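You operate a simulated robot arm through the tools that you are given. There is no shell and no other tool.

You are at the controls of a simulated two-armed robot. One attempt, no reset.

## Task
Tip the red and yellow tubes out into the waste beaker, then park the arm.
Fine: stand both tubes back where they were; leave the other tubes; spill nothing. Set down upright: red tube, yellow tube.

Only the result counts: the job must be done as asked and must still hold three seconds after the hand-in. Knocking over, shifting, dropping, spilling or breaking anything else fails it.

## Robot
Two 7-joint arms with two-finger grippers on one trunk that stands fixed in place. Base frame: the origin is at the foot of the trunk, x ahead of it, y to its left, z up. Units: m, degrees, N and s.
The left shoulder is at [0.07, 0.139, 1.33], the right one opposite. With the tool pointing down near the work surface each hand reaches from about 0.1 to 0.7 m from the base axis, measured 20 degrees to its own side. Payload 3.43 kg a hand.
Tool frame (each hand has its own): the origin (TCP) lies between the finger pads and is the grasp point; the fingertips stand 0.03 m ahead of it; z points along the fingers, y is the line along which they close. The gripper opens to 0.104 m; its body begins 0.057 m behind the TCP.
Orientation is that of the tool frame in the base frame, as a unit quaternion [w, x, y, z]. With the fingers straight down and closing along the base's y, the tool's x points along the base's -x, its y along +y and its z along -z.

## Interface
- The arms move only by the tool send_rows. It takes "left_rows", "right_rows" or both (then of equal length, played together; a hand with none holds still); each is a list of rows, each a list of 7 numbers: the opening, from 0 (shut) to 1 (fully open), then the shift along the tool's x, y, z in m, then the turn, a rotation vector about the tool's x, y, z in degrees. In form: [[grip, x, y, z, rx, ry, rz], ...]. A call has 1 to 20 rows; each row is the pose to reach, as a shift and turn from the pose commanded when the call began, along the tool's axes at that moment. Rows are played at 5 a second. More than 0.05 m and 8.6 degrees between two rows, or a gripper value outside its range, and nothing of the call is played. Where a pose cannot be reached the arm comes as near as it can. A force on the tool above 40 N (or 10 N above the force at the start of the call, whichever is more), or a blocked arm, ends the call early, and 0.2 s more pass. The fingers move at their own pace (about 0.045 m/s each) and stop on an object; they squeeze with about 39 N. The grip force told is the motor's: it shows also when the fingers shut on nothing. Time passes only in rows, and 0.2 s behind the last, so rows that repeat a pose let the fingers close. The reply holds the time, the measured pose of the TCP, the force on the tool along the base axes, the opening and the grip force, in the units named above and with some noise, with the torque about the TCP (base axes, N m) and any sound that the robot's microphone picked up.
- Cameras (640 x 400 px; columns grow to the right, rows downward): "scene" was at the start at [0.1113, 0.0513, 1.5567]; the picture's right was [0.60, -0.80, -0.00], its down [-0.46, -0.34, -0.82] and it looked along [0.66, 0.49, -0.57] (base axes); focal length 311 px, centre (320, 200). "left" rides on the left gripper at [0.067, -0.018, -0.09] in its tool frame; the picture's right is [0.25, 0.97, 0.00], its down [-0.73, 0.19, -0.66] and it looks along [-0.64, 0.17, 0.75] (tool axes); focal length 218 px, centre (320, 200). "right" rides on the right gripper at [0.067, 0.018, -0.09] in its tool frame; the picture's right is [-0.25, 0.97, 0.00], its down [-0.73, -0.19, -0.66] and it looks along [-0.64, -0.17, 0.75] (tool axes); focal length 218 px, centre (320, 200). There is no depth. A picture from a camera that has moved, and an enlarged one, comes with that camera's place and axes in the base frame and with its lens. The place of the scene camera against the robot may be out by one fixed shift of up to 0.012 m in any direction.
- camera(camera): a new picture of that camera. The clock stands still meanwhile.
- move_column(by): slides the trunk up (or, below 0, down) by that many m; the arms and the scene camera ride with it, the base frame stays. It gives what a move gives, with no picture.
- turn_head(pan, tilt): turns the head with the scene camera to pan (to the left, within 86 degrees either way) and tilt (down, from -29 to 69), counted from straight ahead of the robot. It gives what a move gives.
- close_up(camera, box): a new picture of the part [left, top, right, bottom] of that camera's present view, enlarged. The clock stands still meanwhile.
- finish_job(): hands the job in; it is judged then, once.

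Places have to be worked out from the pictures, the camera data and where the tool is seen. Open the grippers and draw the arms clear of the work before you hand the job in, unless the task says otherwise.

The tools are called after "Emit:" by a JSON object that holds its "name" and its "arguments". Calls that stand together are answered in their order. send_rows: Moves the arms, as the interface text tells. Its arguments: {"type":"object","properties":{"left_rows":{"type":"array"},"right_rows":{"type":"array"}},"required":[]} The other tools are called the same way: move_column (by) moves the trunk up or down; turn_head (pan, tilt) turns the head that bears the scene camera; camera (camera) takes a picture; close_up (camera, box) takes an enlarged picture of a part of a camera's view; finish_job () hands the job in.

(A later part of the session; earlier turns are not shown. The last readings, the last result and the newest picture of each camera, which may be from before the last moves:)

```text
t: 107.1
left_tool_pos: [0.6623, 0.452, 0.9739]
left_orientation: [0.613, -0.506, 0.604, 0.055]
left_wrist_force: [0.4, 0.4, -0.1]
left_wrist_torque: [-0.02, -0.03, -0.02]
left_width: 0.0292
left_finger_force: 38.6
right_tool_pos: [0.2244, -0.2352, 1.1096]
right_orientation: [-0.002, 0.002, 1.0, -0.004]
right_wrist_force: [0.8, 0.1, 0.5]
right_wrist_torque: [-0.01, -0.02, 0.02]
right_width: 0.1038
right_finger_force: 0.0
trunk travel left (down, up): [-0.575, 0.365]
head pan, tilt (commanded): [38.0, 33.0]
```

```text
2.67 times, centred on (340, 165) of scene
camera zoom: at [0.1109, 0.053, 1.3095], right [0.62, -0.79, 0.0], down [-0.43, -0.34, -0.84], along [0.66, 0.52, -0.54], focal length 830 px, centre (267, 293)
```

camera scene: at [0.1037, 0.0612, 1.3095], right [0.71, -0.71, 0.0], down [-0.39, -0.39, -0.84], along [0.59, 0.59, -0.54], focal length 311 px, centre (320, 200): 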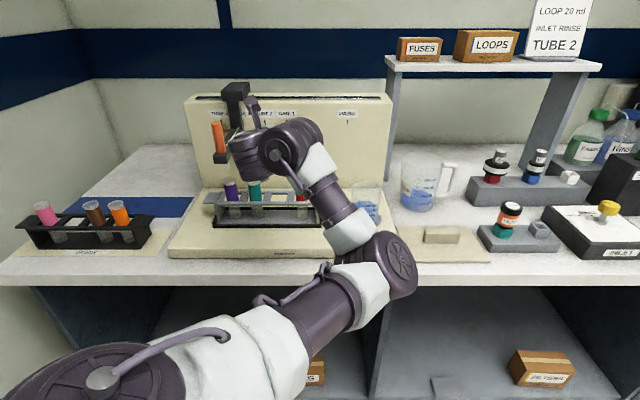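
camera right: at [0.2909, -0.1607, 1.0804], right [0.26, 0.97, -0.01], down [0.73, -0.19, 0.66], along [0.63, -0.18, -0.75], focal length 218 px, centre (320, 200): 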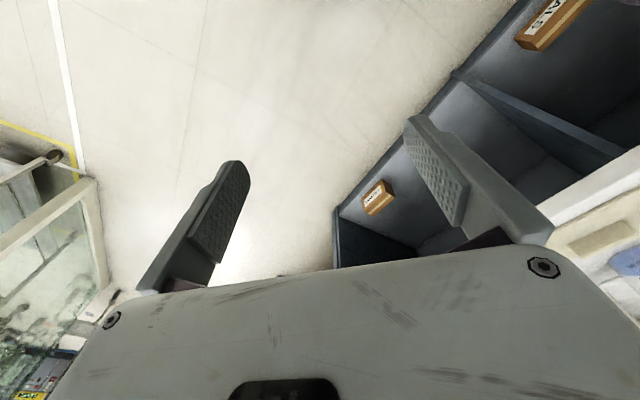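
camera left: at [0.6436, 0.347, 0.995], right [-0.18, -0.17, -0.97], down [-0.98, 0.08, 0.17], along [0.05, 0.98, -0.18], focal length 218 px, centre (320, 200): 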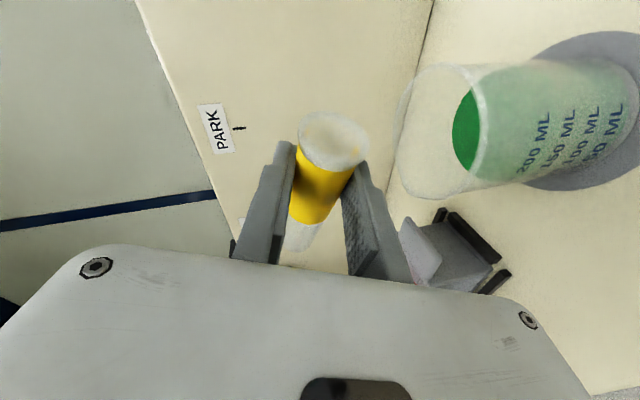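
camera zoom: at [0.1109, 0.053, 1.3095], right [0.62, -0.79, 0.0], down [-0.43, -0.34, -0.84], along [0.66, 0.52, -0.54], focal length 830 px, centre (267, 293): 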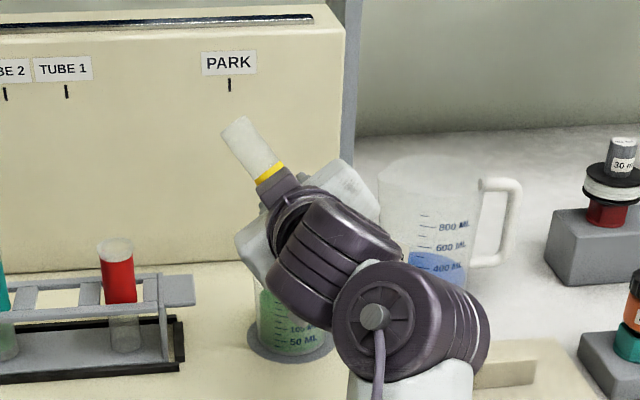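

The yellow tube is empty. I'll roll back to 45° along the same path.

Emit:
{"name": "send_rows", "arguments": {"left_rows": [[0.2, -0.0008, 0.0012, 0, 0, 0, -7.7], [0.2, -0.0017, 0.0024, 0, 0, 0, -15.4], [0.2, -0.0025, 0.0036, 0, 0, 0, -23.1], [0.2, -0.0034, 0.0048, 0, 0, 0, -30.8], [0.2, -0.0042, 0.006, 0, 0, 0, -38.5], [0.2, -0.005, 0.0072, 0, 0, 0, -46.2], [0.2, -0.0059, 0.0084, 0, 0, 0, -53.8], [0.2, -0.0067, 0.0096, 0, 0, 0, -61.5], [0.2, -0.0075, 0.0108, 0, 0, 0, -69.2], [0.2, -0.0084, 0.012, 0, 0, 0, -76.9], [0.2, -0.0092, 0.0132, 0, 0, 0, -84.6], [0.2, -0.0101, 0.0144, 0, 0, 0, -92.3], [0.2, -0.0109, 0.0156, 0, 0, 0, -100], [0.2, -0.0109, 0.0156, 0, 0, 0, -100]]}}

```text
t: 110.1
left_tool_pos: [0.6504, 0.4651, 0.9757]
left_orientation: [-0.436, 0.788, 0.002, 0.434]
left_wrist_force: [0.1, -1.4, -0.4]
left_wrist_torque: [-0.02, 0.01, 0.0]
left_width: 0.0287
left_finger_force: 38.6
right_tool_pos: [0.2226, -0.2355, 1.1094]
right_orientation: [-0.002, 0.002, 1.0, -0.004]
right_wrist_force: [0.1, -0.4, 1.1]
right_wrist_torque: [0.03, -0.02, 0.0]
right_width: 0.1042
right_finger_force: 0.0
trunk travel left (down, up): [-0.575, 0.365]
head pan, tilt (commanded): [38.0, 33.0]
```

Back at 45° tilt, (0.650, 0.465, 0.976). Next I'll raise 73 mm and bring the tube upright, as with the red one.

Emit:
{"name": "send_rows", "arguments": {"left_rows": [[0.2, 0.0055, -0.0055, -0.0019, 0, 0, 0], [0.2, 0.0137, -0.0137, -0.0048, 0, 0, 0], [0.2, 0.0226, -0.0226, -0.008, 0, 0, 0], [0.2, 0.0316, -0.0316, -0.0111, 0, 0, 0], [0.2, 0.0398, -0.0398, -0.014, 0, 0, 0], [0.2, 0.0466, -0.0466, -0.0165, 0, 0, 0], [0.2, 0.0501, -0.0501, -0.0177, 0, 0, 0], [0.2, 0.0501, -0.0501, -0.0177, 0, 0, -6], [0.2, 0.0501, -0.0501, -0.0177, 0, 0, -13], [0.2, 0.0501, -0.0501, -0.0177, 0, 0, -20], [0.2, 0.0501, -0.0501, -0.0177, 0, 0, -27], [0.2, 0.0501, -0.0501, -0.0177, 0, 0, -34], [0.2, 0.0501, -0.0501, -0.0177, 0, 0, -41], [0.2, 0.0501, -0.0501, -0.0177, 0, 0, -45], [0.2, 0.0501, -0.0501, -0.0177, 0, 0, -45]]}}

```text
t: 113.3
left_tool_pos: [0.649, 0.4648, 1.049]
left_orientation: [-0.236, 0.728, 0.303, 0.568]
left_wrist_force: [0.9, -1.1, -0.5]
left_wrist_torque: [0.01, -0.01, 0.01]
left_width: 0.0289
left_finger_force: 39.5
right_tool_pos: [0.2231, -0.2352, 1.1107]
right_orientation: [-0.002, 0.002, 1.0, -0.005]
right_wrist_force: [-0.1, 1.1, 0.9]
right_wrist_torque: [-0.01, 0.06, 0.03]
right_width: 0.1041
right_finger_force: 0.0
trunk travel left (down, up): [-0.575, 0.365]
head pan, tilt (commanded): [38.0, 33.0]
```

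Upright at s 0.131. I'll move sideways back over the yellow slot at s -0.071; the tube bottom passes about 17 mm over the red rim.

Emit:
{"name": "send_rows", "arguments": {"left_rows": [[0.2, -0.0002, -0.01, 0.0001, 0, 0, 0], [0.2, -0.0004, -0.026, 0.0002, 0, 0, 0], [0.2, -0.0006, -0.044, 0.0003, 0, 0, 0], [0.2, -0.0008, -0.062, 0.0004, 0, 0, 0], [0.2, -0.001, -0.08, 0.0005, 0, 0, 0], [0.2, -0.0012, -0.098, 0.0006, 0, 0, 0], [0.2, -0.0014, -0.116, 0.0007, 0, 0, 0], [0.2, -0.0016, -0.134, 0.0008, 0, 0, 0], [0.2, -0.0018, -0.152, 0.0009, 0, 0, 0], [0.2, -0.002, -0.17, 0.0009, 0, 0, 0], [0.2, -0.0022, -0.186, 0.0009, 0, 0, 0], [0.2, -0.0024, -0.197, 0.0009, 0, 0, 0], [0.2, -0.0024, -0.2016, 0.0009, 0, 0, 0], [0.2, -0.0024, -0.2016, 0.0009, 0, 0, 0]]}}

Emit:
{"name": "turn_head", "arguments": {"pan": 45, "tilt": 33}}

Emit:
{"name": "camera", "arguments": {"camera": "left"}}

Emit:
{"name": "close_up", "arguments": {"camera": "scene", "box": [200, 100, 400, 250]}}

```text
t: 116.3
left_tool_pos: [0.5077, 0.6075, 1.0453]
left_orientation: [-0.236, 0.728, 0.301, 0.569]
left_wrist_force: [-0.2, -1.0, 0.4]
left_wrist_torque: [-0.01, 0.04, -0.01]
left_width: 0.029
left_finger_force: 39.0
right_tool_pos: [0.2235, -0.2346, 1.11]
right_orientation: [-0.002, 0.001, 1.0, -0.006]
right_wrist_force: [0.4, -0.4, -1.0]
right_wrist_torque: [0.01, 0.02, 0.01]
right_width: 0.1042
right_finger_force: 0.2
trunk travel left (down, up): [-0.575, 0.365]
head pan, tilt (commanded): [38.0, 33.0]
```

```text
t: 117.0
left_tool_pos: [0.507, 0.607, 1.0459]
left_orientation: [-0.237, 0.728, 0.302, 0.568]
left_wrist_force: [-0.3, 0.5, -0.4]
left_wrist_torque: [-0.01, 0.01, 0.01]
left_width: 0.0288
left_finger_force: 38.9
right_tool_pos: [0.2232, -0.2345, 1.1101]
right_orientation: [-0.002, 0.001, 1.0, -0.005]
right_wrist_force: [-0.2, -1.1, -0.1]
right_wrist_torque: [0.0, 0.01, 0.0]
right_width: 0.1042
right_finger_force: 0.0
trunk travel left (down, up): [-0.575, 0.365]
head pan, tilt (commanded): [45.0, 33.0]
```

```text
taken
camera left: at [0.4435, 0.5694, 1.1324], right [0.73, -0.64, 0.24], down [-0.44, -0.71, -0.55], along [0.52, 0.29, -0.8], focal length 218 px, centre (320, 200)
```

left: 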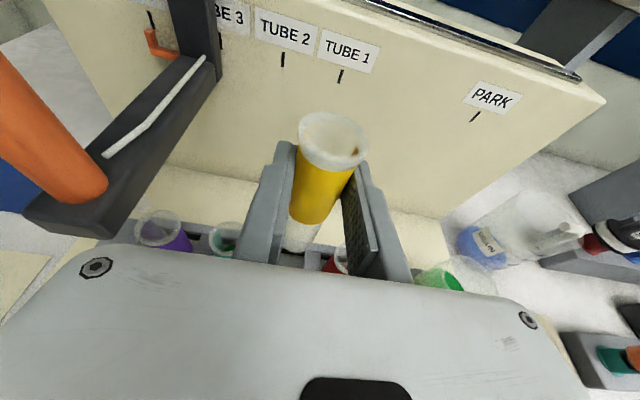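

```text
2.67 times, centred on (300, 175) of scene
camera zoom: at [0.1037, 0.0612, 1.3095], right [0.71, -0.71, 0.0], down [-0.39, -0.39, -0.84], along [0.59, 0.59, -0.54], focal length 830 px, centre (373, 267)
```

zoom: 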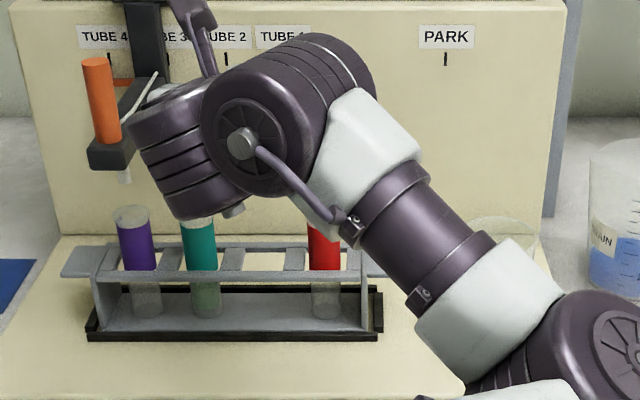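

The view matches the lifted yellow view, so the tube is over its slot. I'll lower slowly to the hole entrance.

Emit:
{"name": "send_rows", "arguments": {"left_rows": [[0.2, -0.0073, 0, 0.0018, 0, 0, 0], [0.2, -0.017, 0, 0.0042, 0, 0, 0], [0.2, -0.0267, 0, 0.0067, 0, 0, 0], [0.2, -0.0364, 0, 0.0091, 0, 0, 0], [0.2, -0.0446, 0, 0.0111, 0, 0, 0], [0.2, -0.0514, 0, 0.0128, 0, 0, 0], [0.2, -0.0582, 0, 0.0145, 0, 0, 0], [0.2, -0.065, 0, 0.0162, 0, 0, 0]]}}

Emit:
{"name": "close_up", "arguments": {"camera": "left", "box": [220, 130, 420, 290]}}

```text
t: 118.8
left_tool_pos: [0.5059, 0.6068, 0.978]
left_orientation: [-0.237, 0.728, 0.303, 0.568]
left_wrist_force: [0.0, -0.6, -0.2]
left_wrist_torque: [0.01, 0.01, 0.02]
left_width: 0.0291
left_finger_force: 38.5
right_tool_pos: [0.2224, -0.2357, 1.1106]
right_orientation: [-0.002, 0.002, 1.0, -0.006]
right_wrist_force: [0.0, 0.8, 0.9]
right_wrist_torque: [0.0, 0.0, 0.0]
right_width: 0.1041
right_finger_force: 0.1
trunk travel left (down, up): [-0.575, 0.365]
head pan, tilt (commanded): [45.0, 33.0]
```

```text
2.50 times, centred on (320, 210) of left
camera zoom: at [0.4432, 0.5692, 1.065], right [0.73, -0.64, 0.24], down [-0.44, -0.71, -0.55], along [0.52, 0.29, -0.8], focal length 546 px, centre (320, 175)
```

zoom: 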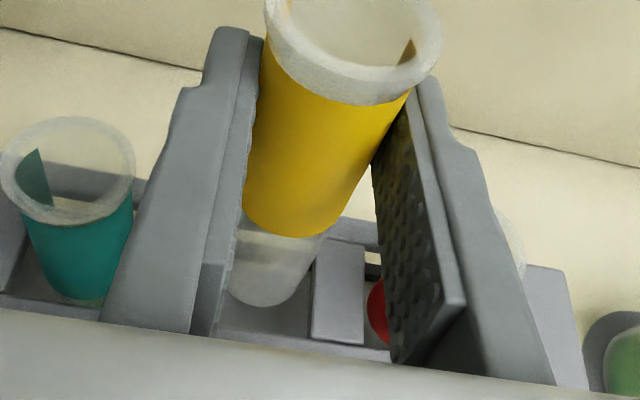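

It's entering the hole cleanly, same picture as with red. I'll finish lowering.

Emit:
{"name": "send_rows", "arguments": {"left_rows": [[0.2, -0.0068, 0, 0.0017, 0, 0, 0], [0.2, -0.0136, 0, 0.0034, 0, 0, 0], [0.2, -0.0204, 0, 0.0051, 0, 0, 0], [0.2, -0.0272, 0, 0.0068, 0, 0, 0], [0.2, -0.034, 0, 0.0085, 0, 0, 0], [0.2, -0.0408, 0, 0.0102, 0, 0, 0], [0.2, -0.0466, 0, 0.0116, 0, 0, 0], [0.2, -0.0524, 0, 0.0131, 0, 0, 0], [0.2, -0.0563, 0, 0.014, 0, 0, 0], [0.2, -0.0592, 0, 0.0148, 0, 0, 0], [0.2, -0.0602, 0, 0.015, 0, 0, 0]]}}

Emit:
{"name": "close_up", "arguments": {"camera": "left", "box": [160, 80, 480, 280]}}

```text
t: 121.2
left_tool_pos: [0.5058, 0.6074, 0.9166]
left_orientation: [-0.236, 0.728, 0.301, 0.569]
left_wrist_force: [0.3, 0.0, -0.9]
left_wrist_torque: [0.02, 0.0, -0.02]
left_width: 0.0287
left_finger_force: 38.8
right_tool_pos: [0.2221, -0.235, 1.1101]
right_orientation: [-0.003, 0.002, 1.0, -0.005]
right_wrist_force: [0.3, 0.2, -0.5]
right_wrist_torque: [0.02, -0.02, 0.01]
right_width: 0.1039
right_finger_force: 0.1
trunk travel left (down, up): [-0.575, 0.365]
head pan, tilt (commanded): [45.0, 33.0]
```

```text
2.00 times, centred on (320, 180) of left
camera zoom: at [0.443, 0.5698, 1.0024], right [0.73, -0.64, 0.24], down [-0.44, -0.71, -0.55], along [0.52, 0.29, -0.8], focal length 436 px, centre (320, 240)
```

zoom: 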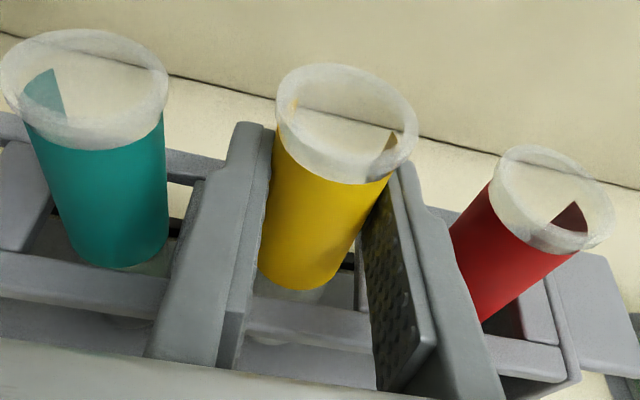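

The pose is identical to the one at grasp and the tube is empty. I'll open the fingers gradually to 48 mm.

Emit:
{"name": "send_rows", "arguments": {"left_rows": [[0.3, 0, 0, 0, 0, 0, 0], [0.36, 0, 0, 0, 0, 0, 0], [0.42, 0, 0, 0, 0, 0, 0], [0.46, 0, 0, 0, 0, 0, 0], [0.46, 0, 0, 0, 0, 0, 0], [0.46, 0, 0, 0, 0, 0, 0]]}}

Emit:
{"name": "close_up", "arguments": {"camera": "left", "box": [160, 80, 480, 280]}}

```text
t: 122.6
left_tool_pos: [0.5061, 0.6063, 0.9151]
left_orientation: [-0.236, 0.728, 0.301, 0.569]
left_wrist_force: [-0.7, 0.4, -0.4]
left_wrist_torque: [-0.03, 0.02, -0.01]
left_width: 0.0476
left_finger_force: 0.1
right_tool_pos: [0.2241, -0.2352, 1.1104]
right_orientation: [-0.002, 0.002, 1.0, -0.005]
right_wrist_force: [-0.3, 0.3, 0.9]
right_wrist_torque: [0.0, 0.04, -0.01]
right_width: 0.1039
right_finger_force: 0.1
trunk travel left (down, up): [-0.575, 0.365]
head pan, tilt (commanded): [45.0, 33.0]
```

```text
2.00 times, centred on (320, 180) of left
camera zoom: at [0.443, 0.5698, 1.0026], right [0.73, -0.64, 0.24], down [-0.44, -0.71, -0.55], along [0.52, 0.29, -0.8], focal length 436 px, centre (320, 240)
```

zoom: 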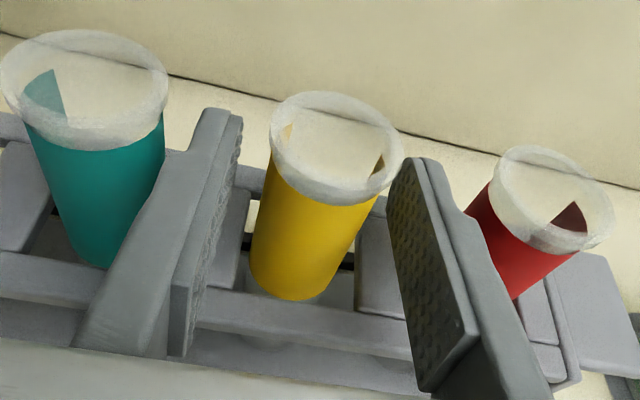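

Both tubes are back and empty. I'll retreat straight back 90 mm and then raise, to look at the carriage handle next.

Emit:
{"name": "send_rows", "arguments": {"left_rows": [[0.46, -0.0024, 0, -0.0097, 0, 0, 0], [0.46, -0.0048, 0, -0.0194, 0, 0, 0], [0.46, -0.0073, 0, -0.0291, 0, 0, 0], [0.46, -0.0097, 0, -0.0388, 0, 0, 0], [0.46, -0.0121, 0, -0.0485, 0, 0, 0], [0.46, -0.0145, 0, -0.0582, 0, 0, 0], [0.46, -0.0181, 0, -0.0728, 0, 0, 0], [0.46, -0.0218, 0, -0.0873, 0, 0, 0], [0.46, -0.0024, 0, -0.0921, 0, 0, 0], [0.46, 0.017, 0, -0.097, 0, 0, 0], [0.46, 0.0364, 0, -0.1018, 0, 0, 0], [0.46, 0.0558, 0, -0.1066, 0, 0, 0], [0.46, 0.0752, 0, -0.1115, 0, 0, 0], [0.46, 0.0946, 0, -0.1163, 0, 0, 0], [0.46, 0.1179, 0, -0.1221, 0, 0, 0], [0.46, 0.1179, 0, -0.1221, 0, 0, 0]]}}

Emit:
{"name": "camera", "arguments": {"camera": "left"}}

Emit:
{"name": "camera", "arguments": {"camera": "scene"}}

```text
t: 126.0
left_tool_pos: [0.4444, 0.543, 1.0606]
left_orientation: [-0.236, 0.728, 0.302, 0.568]
left_wrist_force: [0.1, 0.3, 0.9]
left_wrist_torque: [-0.02, -0.02, -0.01]
left_width: 0.0476
left_finger_force: 0.1
right_tool_pos: [0.2237, -0.2349, 1.1109]
right_orientation: [-0.002, 0.002, 1.0, -0.005]
right_wrist_force: [0.5, 0.1, 0.2]
right_wrist_torque: [-0.04, 0.04, -0.03]
right_width: 0.1041
right_finger_force: 0.1
trunk travel left (down, up): [-0.575, 0.365]
head pan, tilt (commanded): [45.0, 33.0]
```

```text
taken
camera left: at [0.3805, 0.5057, 1.1467], right [0.73, -0.64, 0.24], down [-0.44, -0.71, -0.55], along [0.52, 0.29, -0.8], focal length 218 px, centre (320, 200)
```

left: 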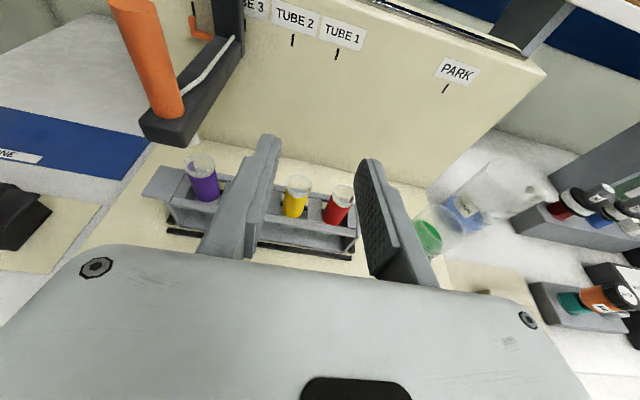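

```text
taken
camera scene: at [0.1039, 0.0616, 1.3094], right [0.71, -0.71, 0.0], down [-0.39, -0.39, -0.84], along [0.59, 0.59, -0.55], focal length 311 px, centre (320, 200)
```

scene: 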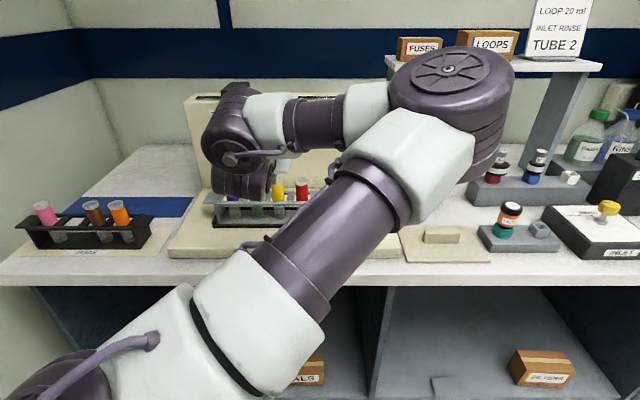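

The tubes stand in their slots. From two wrist views the handle base is at about n 0.774, s -0.189, z 1.018. I'll shift left to face it, staying well in front.

Emit:
{"name": "send_rows", "arguments": {"left_rows": [[0.46, 0, -0.015, 0, 0, 0, 0], [0.46, 0, -0.03, 0, 0, 0, 0], [0.46, 0, -0.045, 0, 0, 0, 0], [0.46, 0, -0.06, 0, 0, 0, 0], [0.46, 0, -0.075, 0, 0, 0, 0], [0.46, 0, -0.09, 0, 0, 0, 0], [0.46, 0, -0.105, 0, 0, 0, 0], [0.46, 0, -0.1193, 0, 0, 0, 0], [0.46, 0, -0.1193, 0, 0, 0, 0]]}}

Emit:
{"name": "camera", "arguments": {"camera": "left"}}

Emit:
{"name": "camera", "arguments": {"camera": "scene"}}

```text
t: 128.0
left_tool_pos: [0.359, 0.628, 1.0611]
left_orientation: [-0.236, 0.728, 0.3, 0.569]
left_wrist_force: [-0.1, -0.9, -0.7]
left_wrist_torque: [0.02, 0.0, 0.04]
left_width: 0.0478
left_finger_force: 0.0
right_tool_pos: [0.2237, -0.236, 1.1099]
right_orientation: [-0.003, 0.001, 1.0, -0.005]
right_wrist_force: [1.0, 0.8, 0.2]
right_wrist_torque: [0.02, 0.02, -0.01]
right_width: 0.1039
right_finger_force: 0.0
trunk travel left (down, up): [-0.575, 0.365]
head pan, tilt (commanded): [45.0, 33.0]
```

```text
taken
camera left: at [0.2951, 0.59, 1.1477], right [0.73, -0.64, 0.24], down [-0.44, -0.71, -0.55], along [0.52, 0.29, -0.8], focal length 218 px, centre (320, 200)
```

left: 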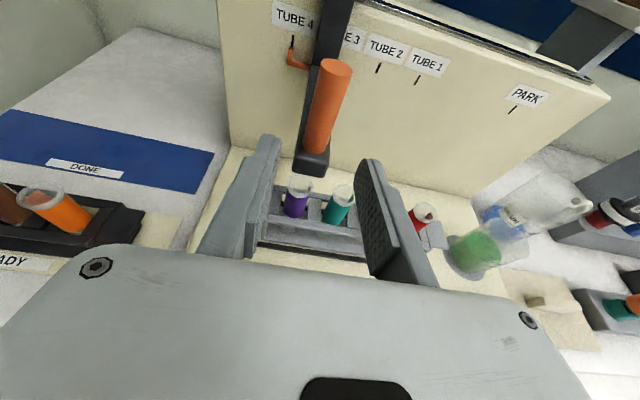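

```text
taken
camera scene: at [0.1042, 0.0608, 1.3095], right [0.71, -0.71, 0.0], down [-0.39, -0.38, -0.84], along [0.59, 0.59, -0.54], focal length 311 px, centre (320, 200)
```

scene: 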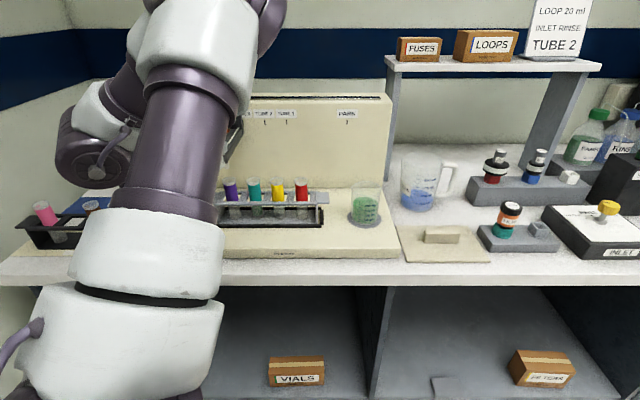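

The handle is centred between the fingers (s ≈ -0.1885 against hand -0.190) and spans z 1.016–1.085. I'll advance 68 mm to take it, with the fingers above the carriage bar.

Emit:
{"name": "send_rows", "arguments": {"left_rows": [[0.46, 0.0025, 0.0002, 0.0094, 0, 0, 0], [0.46, 0.005, 0.0004, 0.0189, 0, 0, 0], [0.46, 0.0075, 0.0006, 0.0283, 0, 0, 0], [0.46, 0.01, 0.0009, 0.0377, 0, 0, 0], [0.46, 0.0125, 0.0011, 0.0471, 0, 0, 0], [0.46, 0.015, 0.0013, 0.0566, 0, 0, 0], [0.46, 0.0175, 0.0015, 0.066, 0, 0, 0], [0.46, 0.0175, 0.0015, 0.066, 0, 0, 0]]}}

Emit:
{"name": "camera", "arguments": {"camera": "left"}}

Emit:
{"name": "camera", "arguments": {"camera": "scene"}}

```text
t: 129.8
left_tool_pos: [0.4077, 0.6761, 1.062]
left_orientation: [-0.237, 0.728, 0.302, 0.569]
left_wrist_force: [0.2, -0.1, 0.0]
left_wrist_torque: [-0.01, 0.01, 0.01]
left_width: 0.0478
left_finger_force: 0.1
right_tool_pos: [0.2226, -0.2338, 1.1097]
right_orientation: [-0.002, 0.002, 1.0, -0.006]
right_wrist_force: [-0.4, 0.5, 0.2]
right_wrist_torque: [0.0, 0.02, -0.01]
right_width: 0.1039
right_finger_force: 0.1
trunk travel left (down, up): [-0.575, 0.365]
head pan, tilt (commanded): [45.0, 33.0]
```

```text
taken
camera left: at [0.3441, 0.638, 1.1479], right [0.73, -0.64, 0.24], down [-0.44, -0.71, -0.55], along [0.53, 0.29, -0.8], focal length 218 px, centre (320, 200)
```

left: 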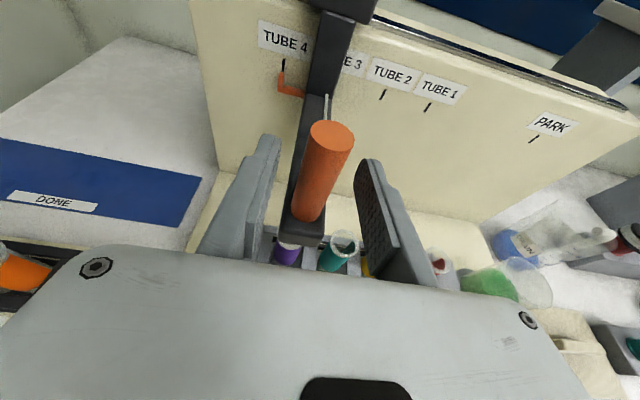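

```text
taken
camera scene: at [0.1032, 0.0612, 1.3095], right [0.71, -0.71, 0.0], down [-0.39, -0.39, -0.84], along [0.59, 0.59, -0.54], focal length 311 px, centre (320, 200)
```

scene: 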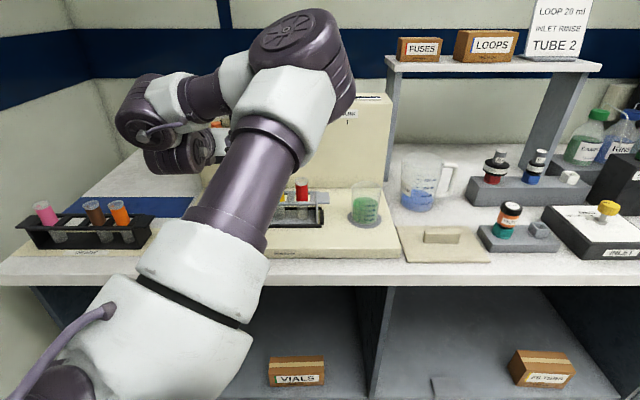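

The orange handle is between the pads. I'll close on it.

Emit:
{"name": "send_rows", "arguments": {"left_rows": [[0.1, 0, 0, 0, 0, 0, 0], [0.1, 0, 0, 0, 0, 0, 0], [0.1, 0, 0, 0, 0, 0, 0], [0.1, 0, 0, 0, 0, 0, 0], [0.1, 0, 0, 0, 0, 0, 0]]}}

Emit:
{"name": "close_up", "arguments": {"camera": "left", "box": [180, 0, 580, 280]}}

```text
t: 131.0
left_tool_pos: [0.408, 0.6756, 1.062]
left_orientation: [-0.236, 0.728, 0.302, 0.568]
left_wrist_force: [0.3, 1.0, 0.4]
left_wrist_torque: [-0.02, -0.02, -0.01]
left_width: 0.0214
left_finger_force: 45.0
right_tool_pos: [0.2231, -0.2342, 1.1094]
right_orientation: [-0.002, 0.001, 1.0, -0.005]
right_wrist_force: [-0.1, 0.1, 0.5]
right_wrist_torque: [0.0, 0.04, 0.02]
right_width: 0.1039
right_finger_force: 0.1
trunk travel left (down, up): [-0.575, 0.365]
head pan, tilt (commanded): [45.0, 33.0]
```

```text
1.43 times, centred on (380, 140) of left
camera zoom: at [0.3444, 0.6383, 1.1475], right [0.73, -0.64, 0.24], down [-0.44, -0.71, -0.55], along [0.52, 0.29, -0.8], focal length 312 px, centre (234, 286)
```

zoom: 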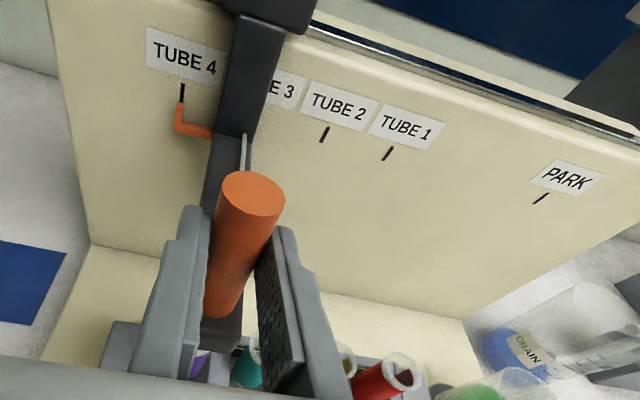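

The handle is gripped at 21 mm, with the pointer sitting on the TUBE 4 tick. From tick spacing, PARK is about 0.345 m to the right. I'll start with a 60 mm drag along the rail to see how it moves.

Emit:
{"name": "send_rows", "arguments": {"left_rows": [[0.1, 0, 0.004, 0, 0, 0, 0], [0.1, 0, 0.011, 0, 0, 0, 0], [0.1, 0, 0.02, 0, 0, 0, 0], [0.1, 0, 0.03, 0, 0, 0, 0], [0.1, 0, 0.04, 0, 0, 0, 0], [0.1, 0, 0.05, 0, 0, 0, 0], [0.1, 0, 0.06, 0, 0, 0, 0], [0.1, 0, 0.06, 0, 0, 0, 0]]}}

Emit:
{"name": "camera", "arguments": {"camera": "left"}}

Emit:
{"name": "camera", "arguments": {"camera": "scene"}}

```text
t: 132.8
left_tool_pos: [0.4514, 0.6323, 1.0614]
left_orientation: [-0.236, 0.728, 0.3, 0.569]
left_wrist_force: [6.1, 7.7, 10.7]
left_wrist_torque: [-0.26, 0.14, 0.04]
left_width: 0.0217
left_finger_force: 45.2
right_tool_pos: [0.2223, -0.2348, 1.1102]
right_orientation: [-0.001, 0.002, 1.0, -0.006]
right_wrist_force: [-0.1, 0.6, -0.3]
right_wrist_torque: [0.02, 0.01, 0.0]
right_width: 0.1041
right_finger_force: 0.0
trunk travel left (down, up): [-0.575, 0.365]
head pan, tilt (commanded): [45.0, 33.0]
```

```text
taken
camera left: at [0.3874, 0.595, 1.1472], right [0.73, -0.64, 0.24], down [-0.44, -0.71, -0.55], along [0.53, 0.29, -0.8], focal length 218 px, centre (320, 200)
```

left: 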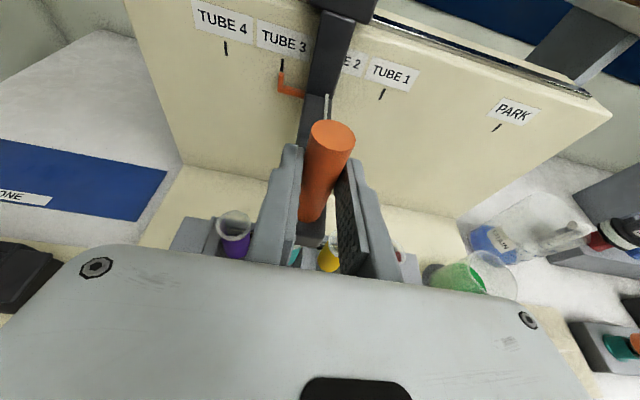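

```text
taken
camera scene: at [0.104, 0.0615, 1.3096], right [0.71, -0.71, 0.0], down [-0.39, -0.39, -0.84], along [0.59, 0.59, -0.54], focal length 311 px, centre (320, 200)
```

scene: 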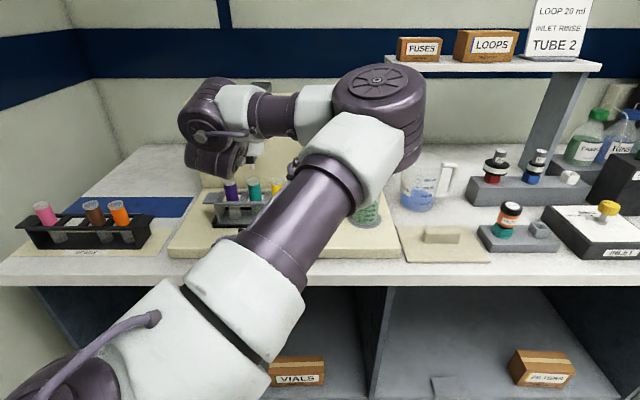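

Exactly 60 mm brought the pointer to TUBE 3, so the spacing is confirmed. About 10 N of side load built up, which is acceptable. I'll continue in moderate steps.

Emit:
{"name": "send_rows", "arguments": {"left_rows": [[0.1, 0, 0.005, 0, 0, 0, 0], [0.1, 0, 0.013, 0, 0, 0, 0], [0.1, 0, 0.023, 0, 0, 0, 0], [0.1, 0, 0.033, 0, 0, 0, 0], [0.1, 0, 0.043, 0, 0, 0, 0], [0.1, 0, 0.053, 0, 0, 0, 0], [0.1, 0, 0.063, 0, 0, 0, 0], [0.1, 0, 0.073, 0, 0, 0, 0], [0.1, 0, 0.083, 0, 0, 0, 0], [0.1, 0, 0.09, 0, 0, 0, 0], [0.1, 0, 0.09, 0, 0, 0, 0]]}}

Emit:
{"name": "camera", "arguments": {"camera": "left"}}

Emit:
{"name": "camera", "arguments": {"camera": "scene"}}

```text
t: 135.2
left_tool_pos: [0.5148, 0.5696, 1.0609]
left_orientation: [-0.236, 0.728, 0.302, 0.568]
left_wrist_force: [4.4, 6.7, 9.0]
left_wrist_torque: [0.08, -0.11, 0.07]
left_width: 0.0217
left_finger_force: 45.5
right_tool_pos: [0.2234, -0.235, 1.109]
right_orientation: [-0.002, 0.001, 1.0, -0.004]
right_wrist_force: [-0.4, -0.4, 0.1]
right_wrist_torque: [-0.01, -0.02, 0.0]
right_width: 0.104
right_finger_force: 0.1
trunk travel left (down, up): [-0.575, 0.365]
head pan, tilt (commanded): [45.0, 33.0]
```

```text
taken
camera left: at [0.4506, 0.5319, 1.1474], right [0.73, -0.64, 0.24], down [-0.44, -0.71, -0.55], along [0.52, 0.29, -0.8], focal length 218 px, centre (320, 200)
```

left: 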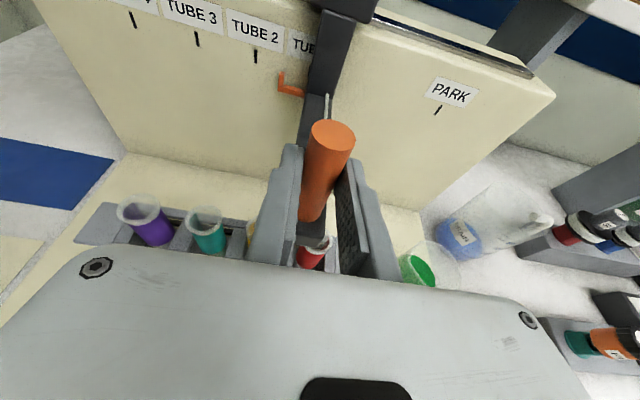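

```text
taken
camera scene: at [0.1033, 0.0615, 1.3095], right [0.71, -0.71, 0.0], down [-0.39, -0.39, -0.84], along [0.59, 0.59, -0.54], focal length 311 px, centre (320, 200)
```

scene: 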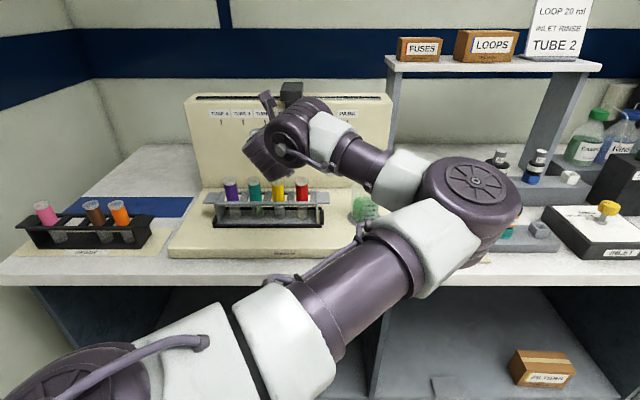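

The pointer is between TUBE 2 and TUBE 1 as expected, with stable forces and a clear elbow. I'll continue another 100 mm.

Emit:
{"name": "send_rows", "arguments": {"left_rows": [[0.1, 0, 0.005, 0, 0, 0, 0], [0.1, 0, 0.013, 0, 0, 0, 0], [0.1, 0, 0.023, 0, 0, 0, 0], [0.1, 0, 0.033, 0, 0, 0, 0], [0.1, 0, 0.043, 0, 0, 0, 0], [0.1, 0, 0.053, 0, 0, 0, 0], [0.1, 0, 0.063, 0, 0, 0, 0], [0.1, 0, 0.073, 0, 0, 0, 0], [0.1, 0, 0.083, 0, 0, 0, 0], [0.1, 0, 0.093, 0, 0, 0, 0], [0.1, 0, 0.1, 0, 0, 0, 0], [0.1, 0, 0.1, 0, 0, 0, 0]]}}

Emit:
{"name": "camera", "arguments": {"camera": "left"}}

Emit:
{"name": "camera", "arguments": {"camera": "scene"}}

```text
t: 137.8
left_tool_pos: [0.5852, 0.499, 1.061]
left_orientation: [-0.236, 0.729, 0.302, 0.568]
left_wrist_force: [-2.6, 0.9, -2.7]
left_wrist_torque: [0.19, -0.23, 0.13]
left_width: 0.0213
left_finger_force: 44.5
right_tool_pos: [0.2225, -0.2351, 1.1112]
right_orientation: [-0.002, 0.002, 1.0, -0.005]
right_wrist_force: [-0.1, 0.1, -0.6]
right_wrist_torque: [-0.01, 0.01, -0.01]
right_width: 0.1038
right_finger_force: 0.1
trunk travel left (down, up): [-0.575, 0.365]
head pan, tilt (commanded): [45.0, 33.0]
```

```text
taken
camera left: at [0.5218, 0.4607, 1.1474], right [0.73, -0.64, 0.24], down [-0.44, -0.71, -0.55], along [0.52, 0.29, -0.8], focal length 218 px, centre (320, 200)
```

left: 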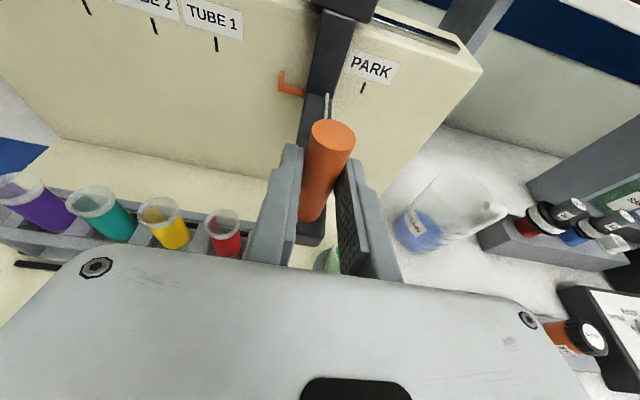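

```text
taken
camera scene: at [0.1032, 0.0614, 1.3095], right [0.71, -0.71, 0.0], down [-0.39, -0.39, -0.84], along [0.59, 0.59, -0.54], focal length 311 px, centre (320, 200)
```

scene: 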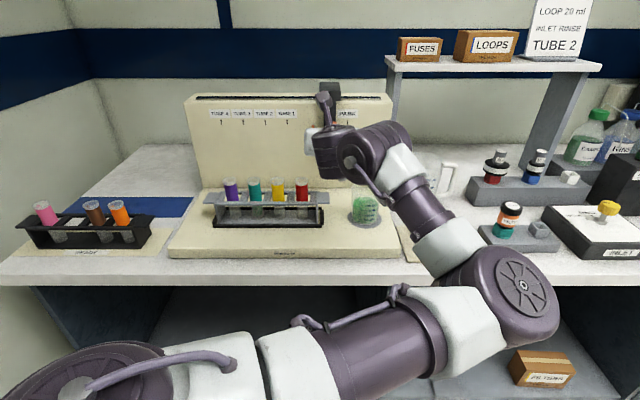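

Travelled 0.25 m, with about 0.095 m to go and the pointer approaching the PARK tick. I'll continue 80 mm and then fine-adjust visually.

Emit:
{"name": "send_rows", "arguments": {"left_rows": [[0.1, 0, 0.005, 0, 0, 0, 0], [0.1, 0, 0.013, 0, 0, 0, 0], [0.1, 0, 0.023, 0, 0, 0, 0], [0.1, 0, 0.033, 0, 0, 0, 0], [0.1, 0, 0.043, 0, 0, 0, 0], [0.1, 0, 0.053, 0, 0, 0, 0], [0.1, 0, 0.063, 0, 0, 0, 0], [0.1, 0, 0.073, 0, 0, 0, 0], [0.1, 0, 0.08, 0, 0, 0, 0], [0.1, 0, 0.08, 0, 0, 0, 0]]}}

Emit:
{"name": "close_up", "arguments": {"camera": "left", "box": [180, 0, 480, 220]}}

Emit:
{"name": "camera", "arguments": {"camera": "scene"}}

```text
t: 140.0
left_tool_pos: [0.6427, 0.442, 1.0601]
left_orientation: [-0.236, 0.729, 0.302, 0.568]
left_wrist_force: [-9.6, -5.0, -7.6]
left_wrist_torque: [-0.52, 0.38, 0.1]
left_width: 0.0213
left_finger_force: 45.0
right_tool_pos: [0.2221, -0.2361, 1.1099]
right_orientation: [-0.002, 0.002, 1.0, -0.005]
right_wrist_force: [0.8, 0.0, 0.6]
right_wrist_torque: [-0.02, 0.0, 0.0]
right_width: 0.104
right_finger_force: 0.0
trunk travel left (down, up): [-0.575, 0.365]
head pan, tilt (commanded): [45.0, 33.0]
```

```text
1.82 times, centred on (330, 110) of left
camera zoom: at [0.5783, 0.4041, 1.1473], right [0.73, -0.64, 0.24], down [-0.44, -0.71, -0.55], along [0.52, 0.29, -0.8], focal length 397 px, centre (302, 364)
```

zoom: 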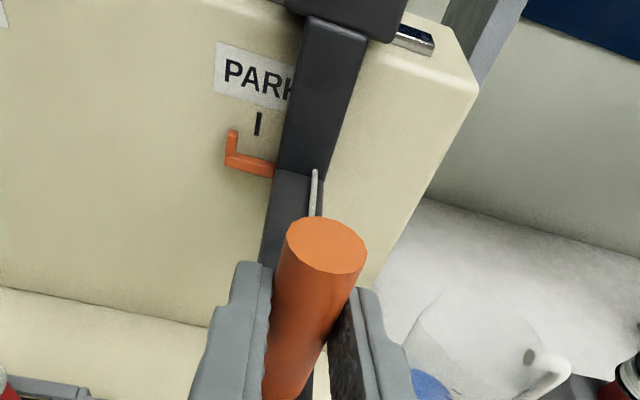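

```text
taken
camera scene: at [0.1032, 0.0609, 1.3095], right [0.71, -0.71, 0.0], down [-0.39, -0.38, -0.84], along [0.59, 0.59, -0.54], focal length 311 px, centre (320, 200)
```

scene: 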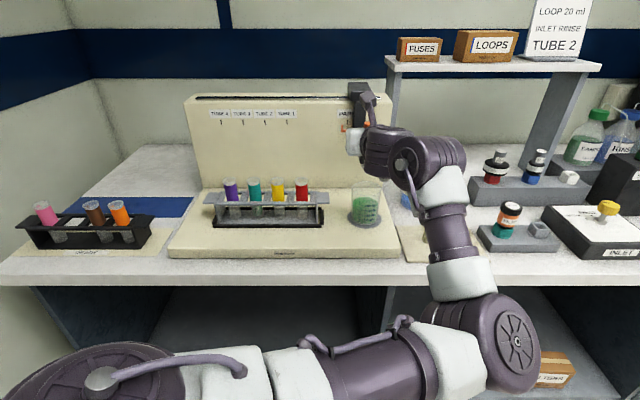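

The pointer is still about 14 mm left of the PARK tick. I'll move the last 14 mm gently.

Emit:
{"name": "send_rows", "arguments": {"left_rows": [[0.1, 0, 0.004, 0, 0, 0, 0], [0.1, 0, 0.008, 0, 0, 0, 0], [0.1, 0, 0.0115, 0, 0, 0, 0], [0.1, 0, 0.014, 0, 0, 0, 0], [0.1, 0, 0.014, 0, 0, 0, 0], [0.1, 0, 0.014, 0, 0, 0, 0]]}}

Emit:
{"name": "close_up", "arguments": {"camera": "left", "box": [180, 0, 480, 220]}}

Emit:
{"name": "turn_head", "arguments": {"pan": 36.9, "tilt": 28}}

Emit:
{"name": "close_up", "arguments": {"camera": "scene", "box": [240, 80, 400, 180]}}

```text
t: 141.4
left_tool_pos: [0.6513, 0.4311, 1.0609]
left_orientation: [-0.237, 0.728, 0.303, 0.568]
left_wrist_force: [-8.4, -5.1, -10.9]
left_wrist_torque: [0.1, -0.14, 0.03]
left_width: 0.0214
left_finger_force: 45.1
right_tool_pos: [0.2227, -0.2353, 1.1106]
right_orientation: [-0.002, 0.002, 1.0, -0.004]
right_wrist_force: [-0.1, -0.6, -0.2]
right_wrist_torque: [-0.04, 0.02, 0.02]
right_width: 0.1038
right_finger_force: 0.0
trunk travel left (down, up): [-0.575, 0.365]
head pan, tilt (commanded): [45.0, 33.0]
```

```text
1.82 times, centred on (330, 110) of left
camera zoom: at [0.5881, 0.3943, 1.1473], right [0.73, -0.64, 0.24], down [-0.44, -0.71, -0.55], along [0.52, 0.29, -0.8], focal length 397 px, centre (302, 364)
```

zoom: 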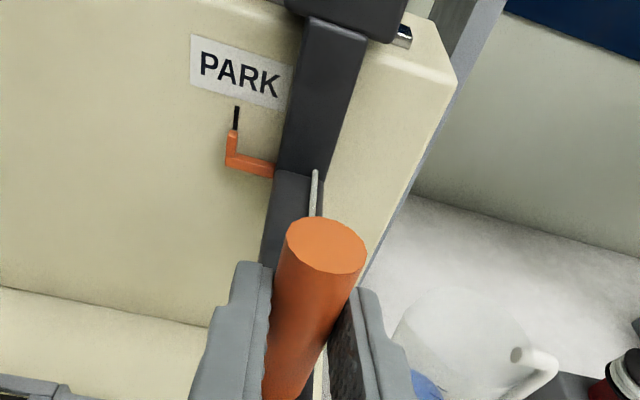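

```text
t: 142.1
left_tool_pos: [0.6515, 0.4321, 1.0613]
left_orientation: [-0.236, 0.728, 0.302, 0.568]
left_wrist_force: [-8.2, -6.2, -10.4]
left_wrist_torque: [-0.08, 0.08, -0.01]
left_width: 0.0213
left_finger_force: 44.8
right_tool_pos: [0.2234, -0.2365, 1.1102]
right_orientation: [-0.001, 0.001, 1.0, -0.005]
right_wrist_force: [0.2, 0.8, 0.0]
right_wrist_torque: [0.0, -0.02, -0.02]
right_width: 0.1038
right_finger_force: 0.1
trunk travel left (down, up): [-0.575, 0.365]
head pan, tilt (commanded): [36.9, 28.0]
```

```text
4.00 times, centred on (320, 130) of scene
camera zoom: at [0.1132, 0.0527, 1.3174], right [0.6, -0.8, 0.0], down [-0.38, -0.28, -0.88], along [0.71, 0.53, -0.47], focal length 1245 px, centre (320, 480)
```

zoom: 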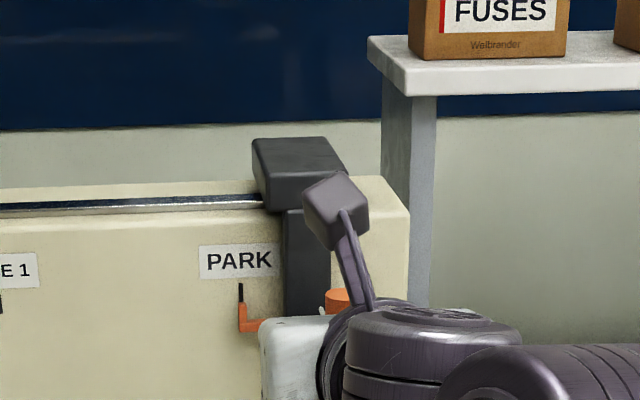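

The pointer lines up with the PARK tick in both views. I'll release the handle gently.

Emit:
{"name": "send_rows", "arguments": {"left_rows": [[0.25, 0, 0, 0, 0, 0, 0], [0.32, 0, 0, 0, 0, 0, 0], [0.4, 0, 0, 0, 0, 0, 0], [0.46, 0, 0, 0, 0, 0, 0], [0.46, 0, 0, 0, 0, 0, 0]]}}

Emit:
{"name": "close_up", "arguments": {"camera": "left", "box": [180, 0, 480, 220]}}

```text
t: 143.3
left_tool_pos: [0.6517, 0.4315, 1.0619]
left_orientation: [-0.237, 0.728, 0.302, 0.569]
left_wrist_force: [-0.2, 0.2, -0.4]
left_wrist_torque: [0.01, 0.04, 0.0]
left_width: 0.0479
left_finger_force: 0.0
right_tool_pos: [0.2241, -0.2345, 1.1099]
right_orientation: [-0.002, 0.002, 1.0, -0.005]
right_wrist_force: [-0.1, 0.2, -0.7]
right_wrist_torque: [-0.02, 0.01, -0.02]
right_width: 0.1041
right_finger_force: 0.0
trunk travel left (down, up): [-0.575, 0.365]
head pan, tilt (commanded): [36.9, 28.0]
```

```text
1.82 times, centred on (330, 110) of left
camera zoom: at [0.5884, 0.3945, 1.1475], right [0.73, -0.64, 0.24], down [-0.44, -0.71, -0.55], along [0.52, 0.29, -0.8], focal length 397 px, centre (302, 364)
```

zoom: 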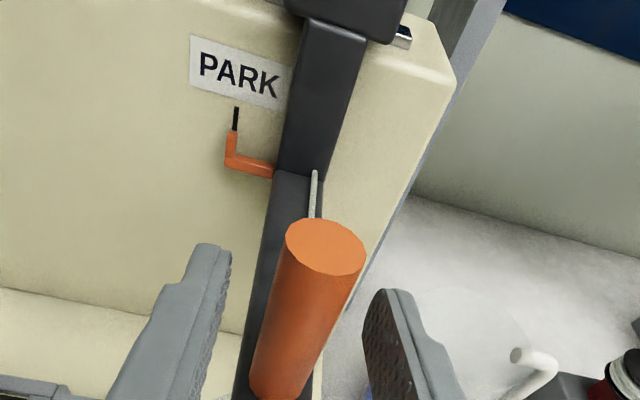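

The carriage stays at PARK after release and the load is gone. I'll back straight out 100 mm from the handle.

Emit:
{"name": "send_rows", "arguments": {"left_rows": [[0.46, -0.0024, 0, -0.0097, 0, 0, 0], [0.46, -0.0048, 0, -0.0194, 0, 0, 0], [0.46, -0.0073, 0, -0.0291, 0, 0, 0], [0.46, -0.0097, 0, -0.0388, 0, 0, 0], [0.46, -0.0121, 0, -0.0485, 0, 0, 0], [0.46, -0.0145, 0, -0.0582, 0, 0, 0], [0.46, -0.0169, 0, -0.0679, 0, 0, 0], [0.46, -0.0194, 0, -0.0776, 0, 0, 0], [0.46, -0.0218, 0, -0.0873, 0, 0, 0], [0.46, -0.0242, 0, -0.097, 0, 0, 0]]}}

Emit:
{"name": "camera", "arguments": {"camera": "left"}}

Emit:
{"name": "camera", "arguments": {"camera": "scene"}}

```text
t: 145.5
left_tool_pos: [0.5785, 0.3671, 1.0645]
left_orientation: [-0.24, 0.724, 0.304, 0.57]
left_wrist_force: [-1.2, -0.5, 0.0]
left_wrist_torque: [-0.01, -0.01, -0.01]
left_width: 0.0478
left_finger_force: 0.2
right_tool_pos: [0.2222, -0.2353, 1.1099]
right_orientation: [-0.001, 0.001, 1.0, -0.005]
right_wrist_force: [-0.1, 0.3, 0.1]
right_wrist_torque: [0.01, -0.04, 0.0]
right_width: 0.1038
right_finger_force: 0.0
trunk travel left (down, up): [-0.575, 0.365]
head pan, tilt (commanded): [36.9, 28.0]
```

```text
taken
camera left: at [0.5154, 0.3275, 1.1501], right [0.73, -0.64, 0.25], down [-0.43, -0.71, -0.55], along [0.53, 0.3, -0.8], focal length 218 px, centre (320, 200)
```

left: 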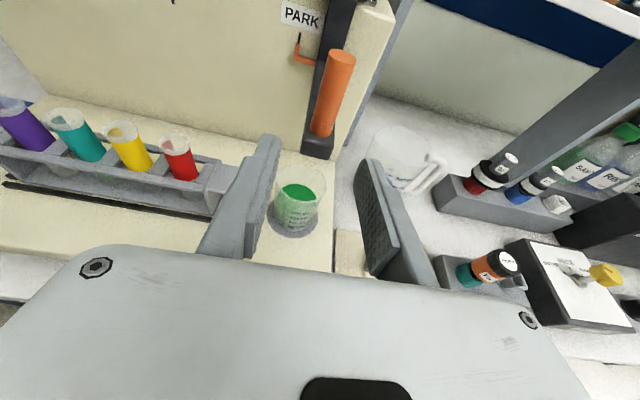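

```text
taken
camera scene: at [0.1134, 0.0528, 1.3174], right [0.6, -0.8, 0.0], down [-0.38, -0.28, -0.88], along [0.71, 0.53, -0.47], focal length 311 px, centre (320, 200)
```

scene: 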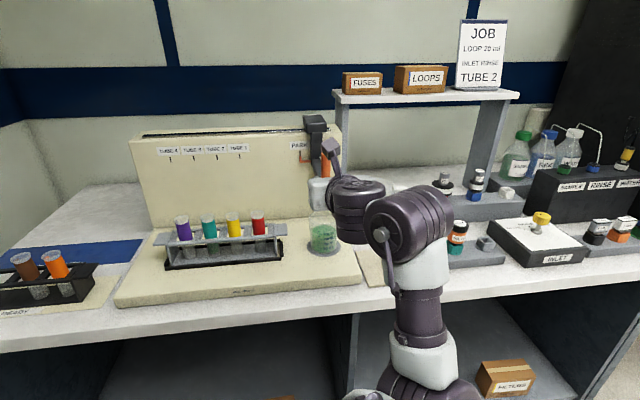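

The hand is clear of the carriage. I'll check the bench closely: tubes, beaker, pointer and any spill.

Emit:
{"name": "close_up", "arguments": {"camera": "scene", "box": [120, 190, 360, 310]}}

Emit:
{"name": "close_up", "arguments": {"camera": "left", "box": [0, 0, 420, 260]}}

Emit:
{"name": "close_up", "arguments": {"camera": "scene", "box": [120, 100, 360, 220]}}

```text
2.67 times, centred on (240, 250) of scene
camera zoom: at [0.1134, 0.0528, 1.3174], right [0.6, -0.8, 0.0], down [-0.38, -0.28, -0.88], along [0.71, 0.53, -0.47], focal length 830 px, centre (533, 67)
```

zoom: 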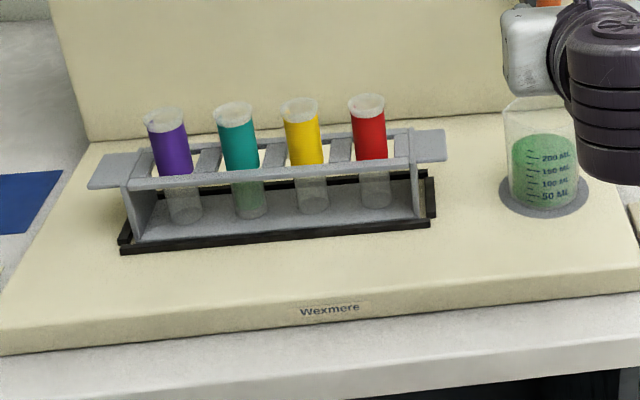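

```text
1.52 times, centred on (210, 130) of left
camera zoom: at [0.5154, 0.3275, 1.1501], right [0.73, -0.64, 0.25], down [-0.43, -0.71, -0.55], along [0.53, 0.3, -0.8], focal length 333 px, centre (488, 307)
```

zoom: 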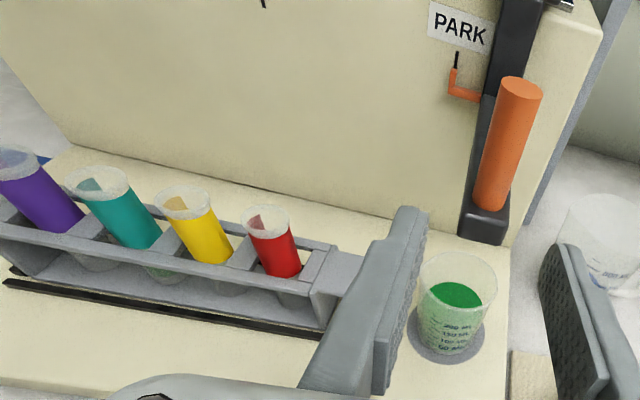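

```text
2.67 times, centred on (240, 160) of scene
camera zoom: at [0.1134, 0.0528, 1.3174], right [0.6, -0.8, 0.0], down [-0.38, -0.28, -0.88], along [0.71, 0.53, -0.47], focal length 830 px, centre (533, 307)
```

zoom: 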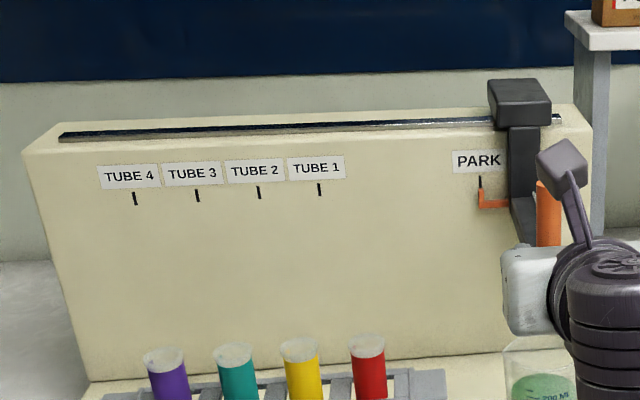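

All good: red and yellow are empty and upright in their slots, teal and purple are untouched, the pointer is on PARK, and there is no spill. Now I'll draw the left arm back, left and up in front of the bench, opening the gripper.

Emit:
{"name": "send_rows", "arguments": {"left_rows": [[0.6, 0.004, -0.018, -0.0088, 0, 0, 0], [0.7, 0.0085, -0.036, -0.0176, 0, 0, 0], [0.8, 0.013, -0.054, -0.0264, 0, 0, 0], [0.9, 0.017, -0.072, -0.0352, 0, 0, 0], [1, 0.0213, -0.09, -0.044, 0, 0, 0], [1, 0.0255, -0.11, -0.0528, 0, 0, 0], [1, 0.0298, -0.13, -0.0616, 0, 0, 0], [1, 0.034, -0.15, -0.0703, 0, 0, 0]]}}

Emit:
{"name": "camera", "arguments": {"camera": "scene"}}

```text
t: 147.3
left_tool_pos: [0.4478, 0.4574, 1.1051]
left_orientation: [-0.236, 0.728, 0.302, 0.568]
left_wrist_force: [-0.3, -0.7, -0.5]
left_wrist_torque: [-0.03, -0.03, 0.0]
left_width: 0.104
left_finger_force: 0.1
left hand out of reach, approached as far as the arm can: row 2, 3, 4, 5, 6, 7, 8
right_tool_pos: [0.222, -0.2359, 1.1107]
right_orientation: [-0.001, 0.002, 1.0, -0.005]
right_wrist_force: [-0.8, -0.3, 0.1]
right_wrist_torque: [0.02, 0.01, 0.03]
right_width: 0.1039
right_finger_force: 0.1
trunk travel left (down, up): [-0.575, 0.365]
head pan, tilt (commanded): [36.9, 28.0]
```

```text
taken
camera scene: at [0.1117, 0.0525, 1.3175], right [0.6, -0.8, 0.0], down [-0.37, -0.28, -0.88], along [0.71, 0.53, -0.47], focal length 311 px, centre (320, 200)
```

scene: 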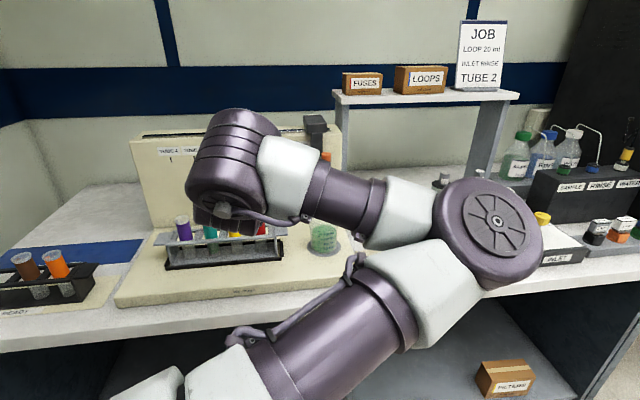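

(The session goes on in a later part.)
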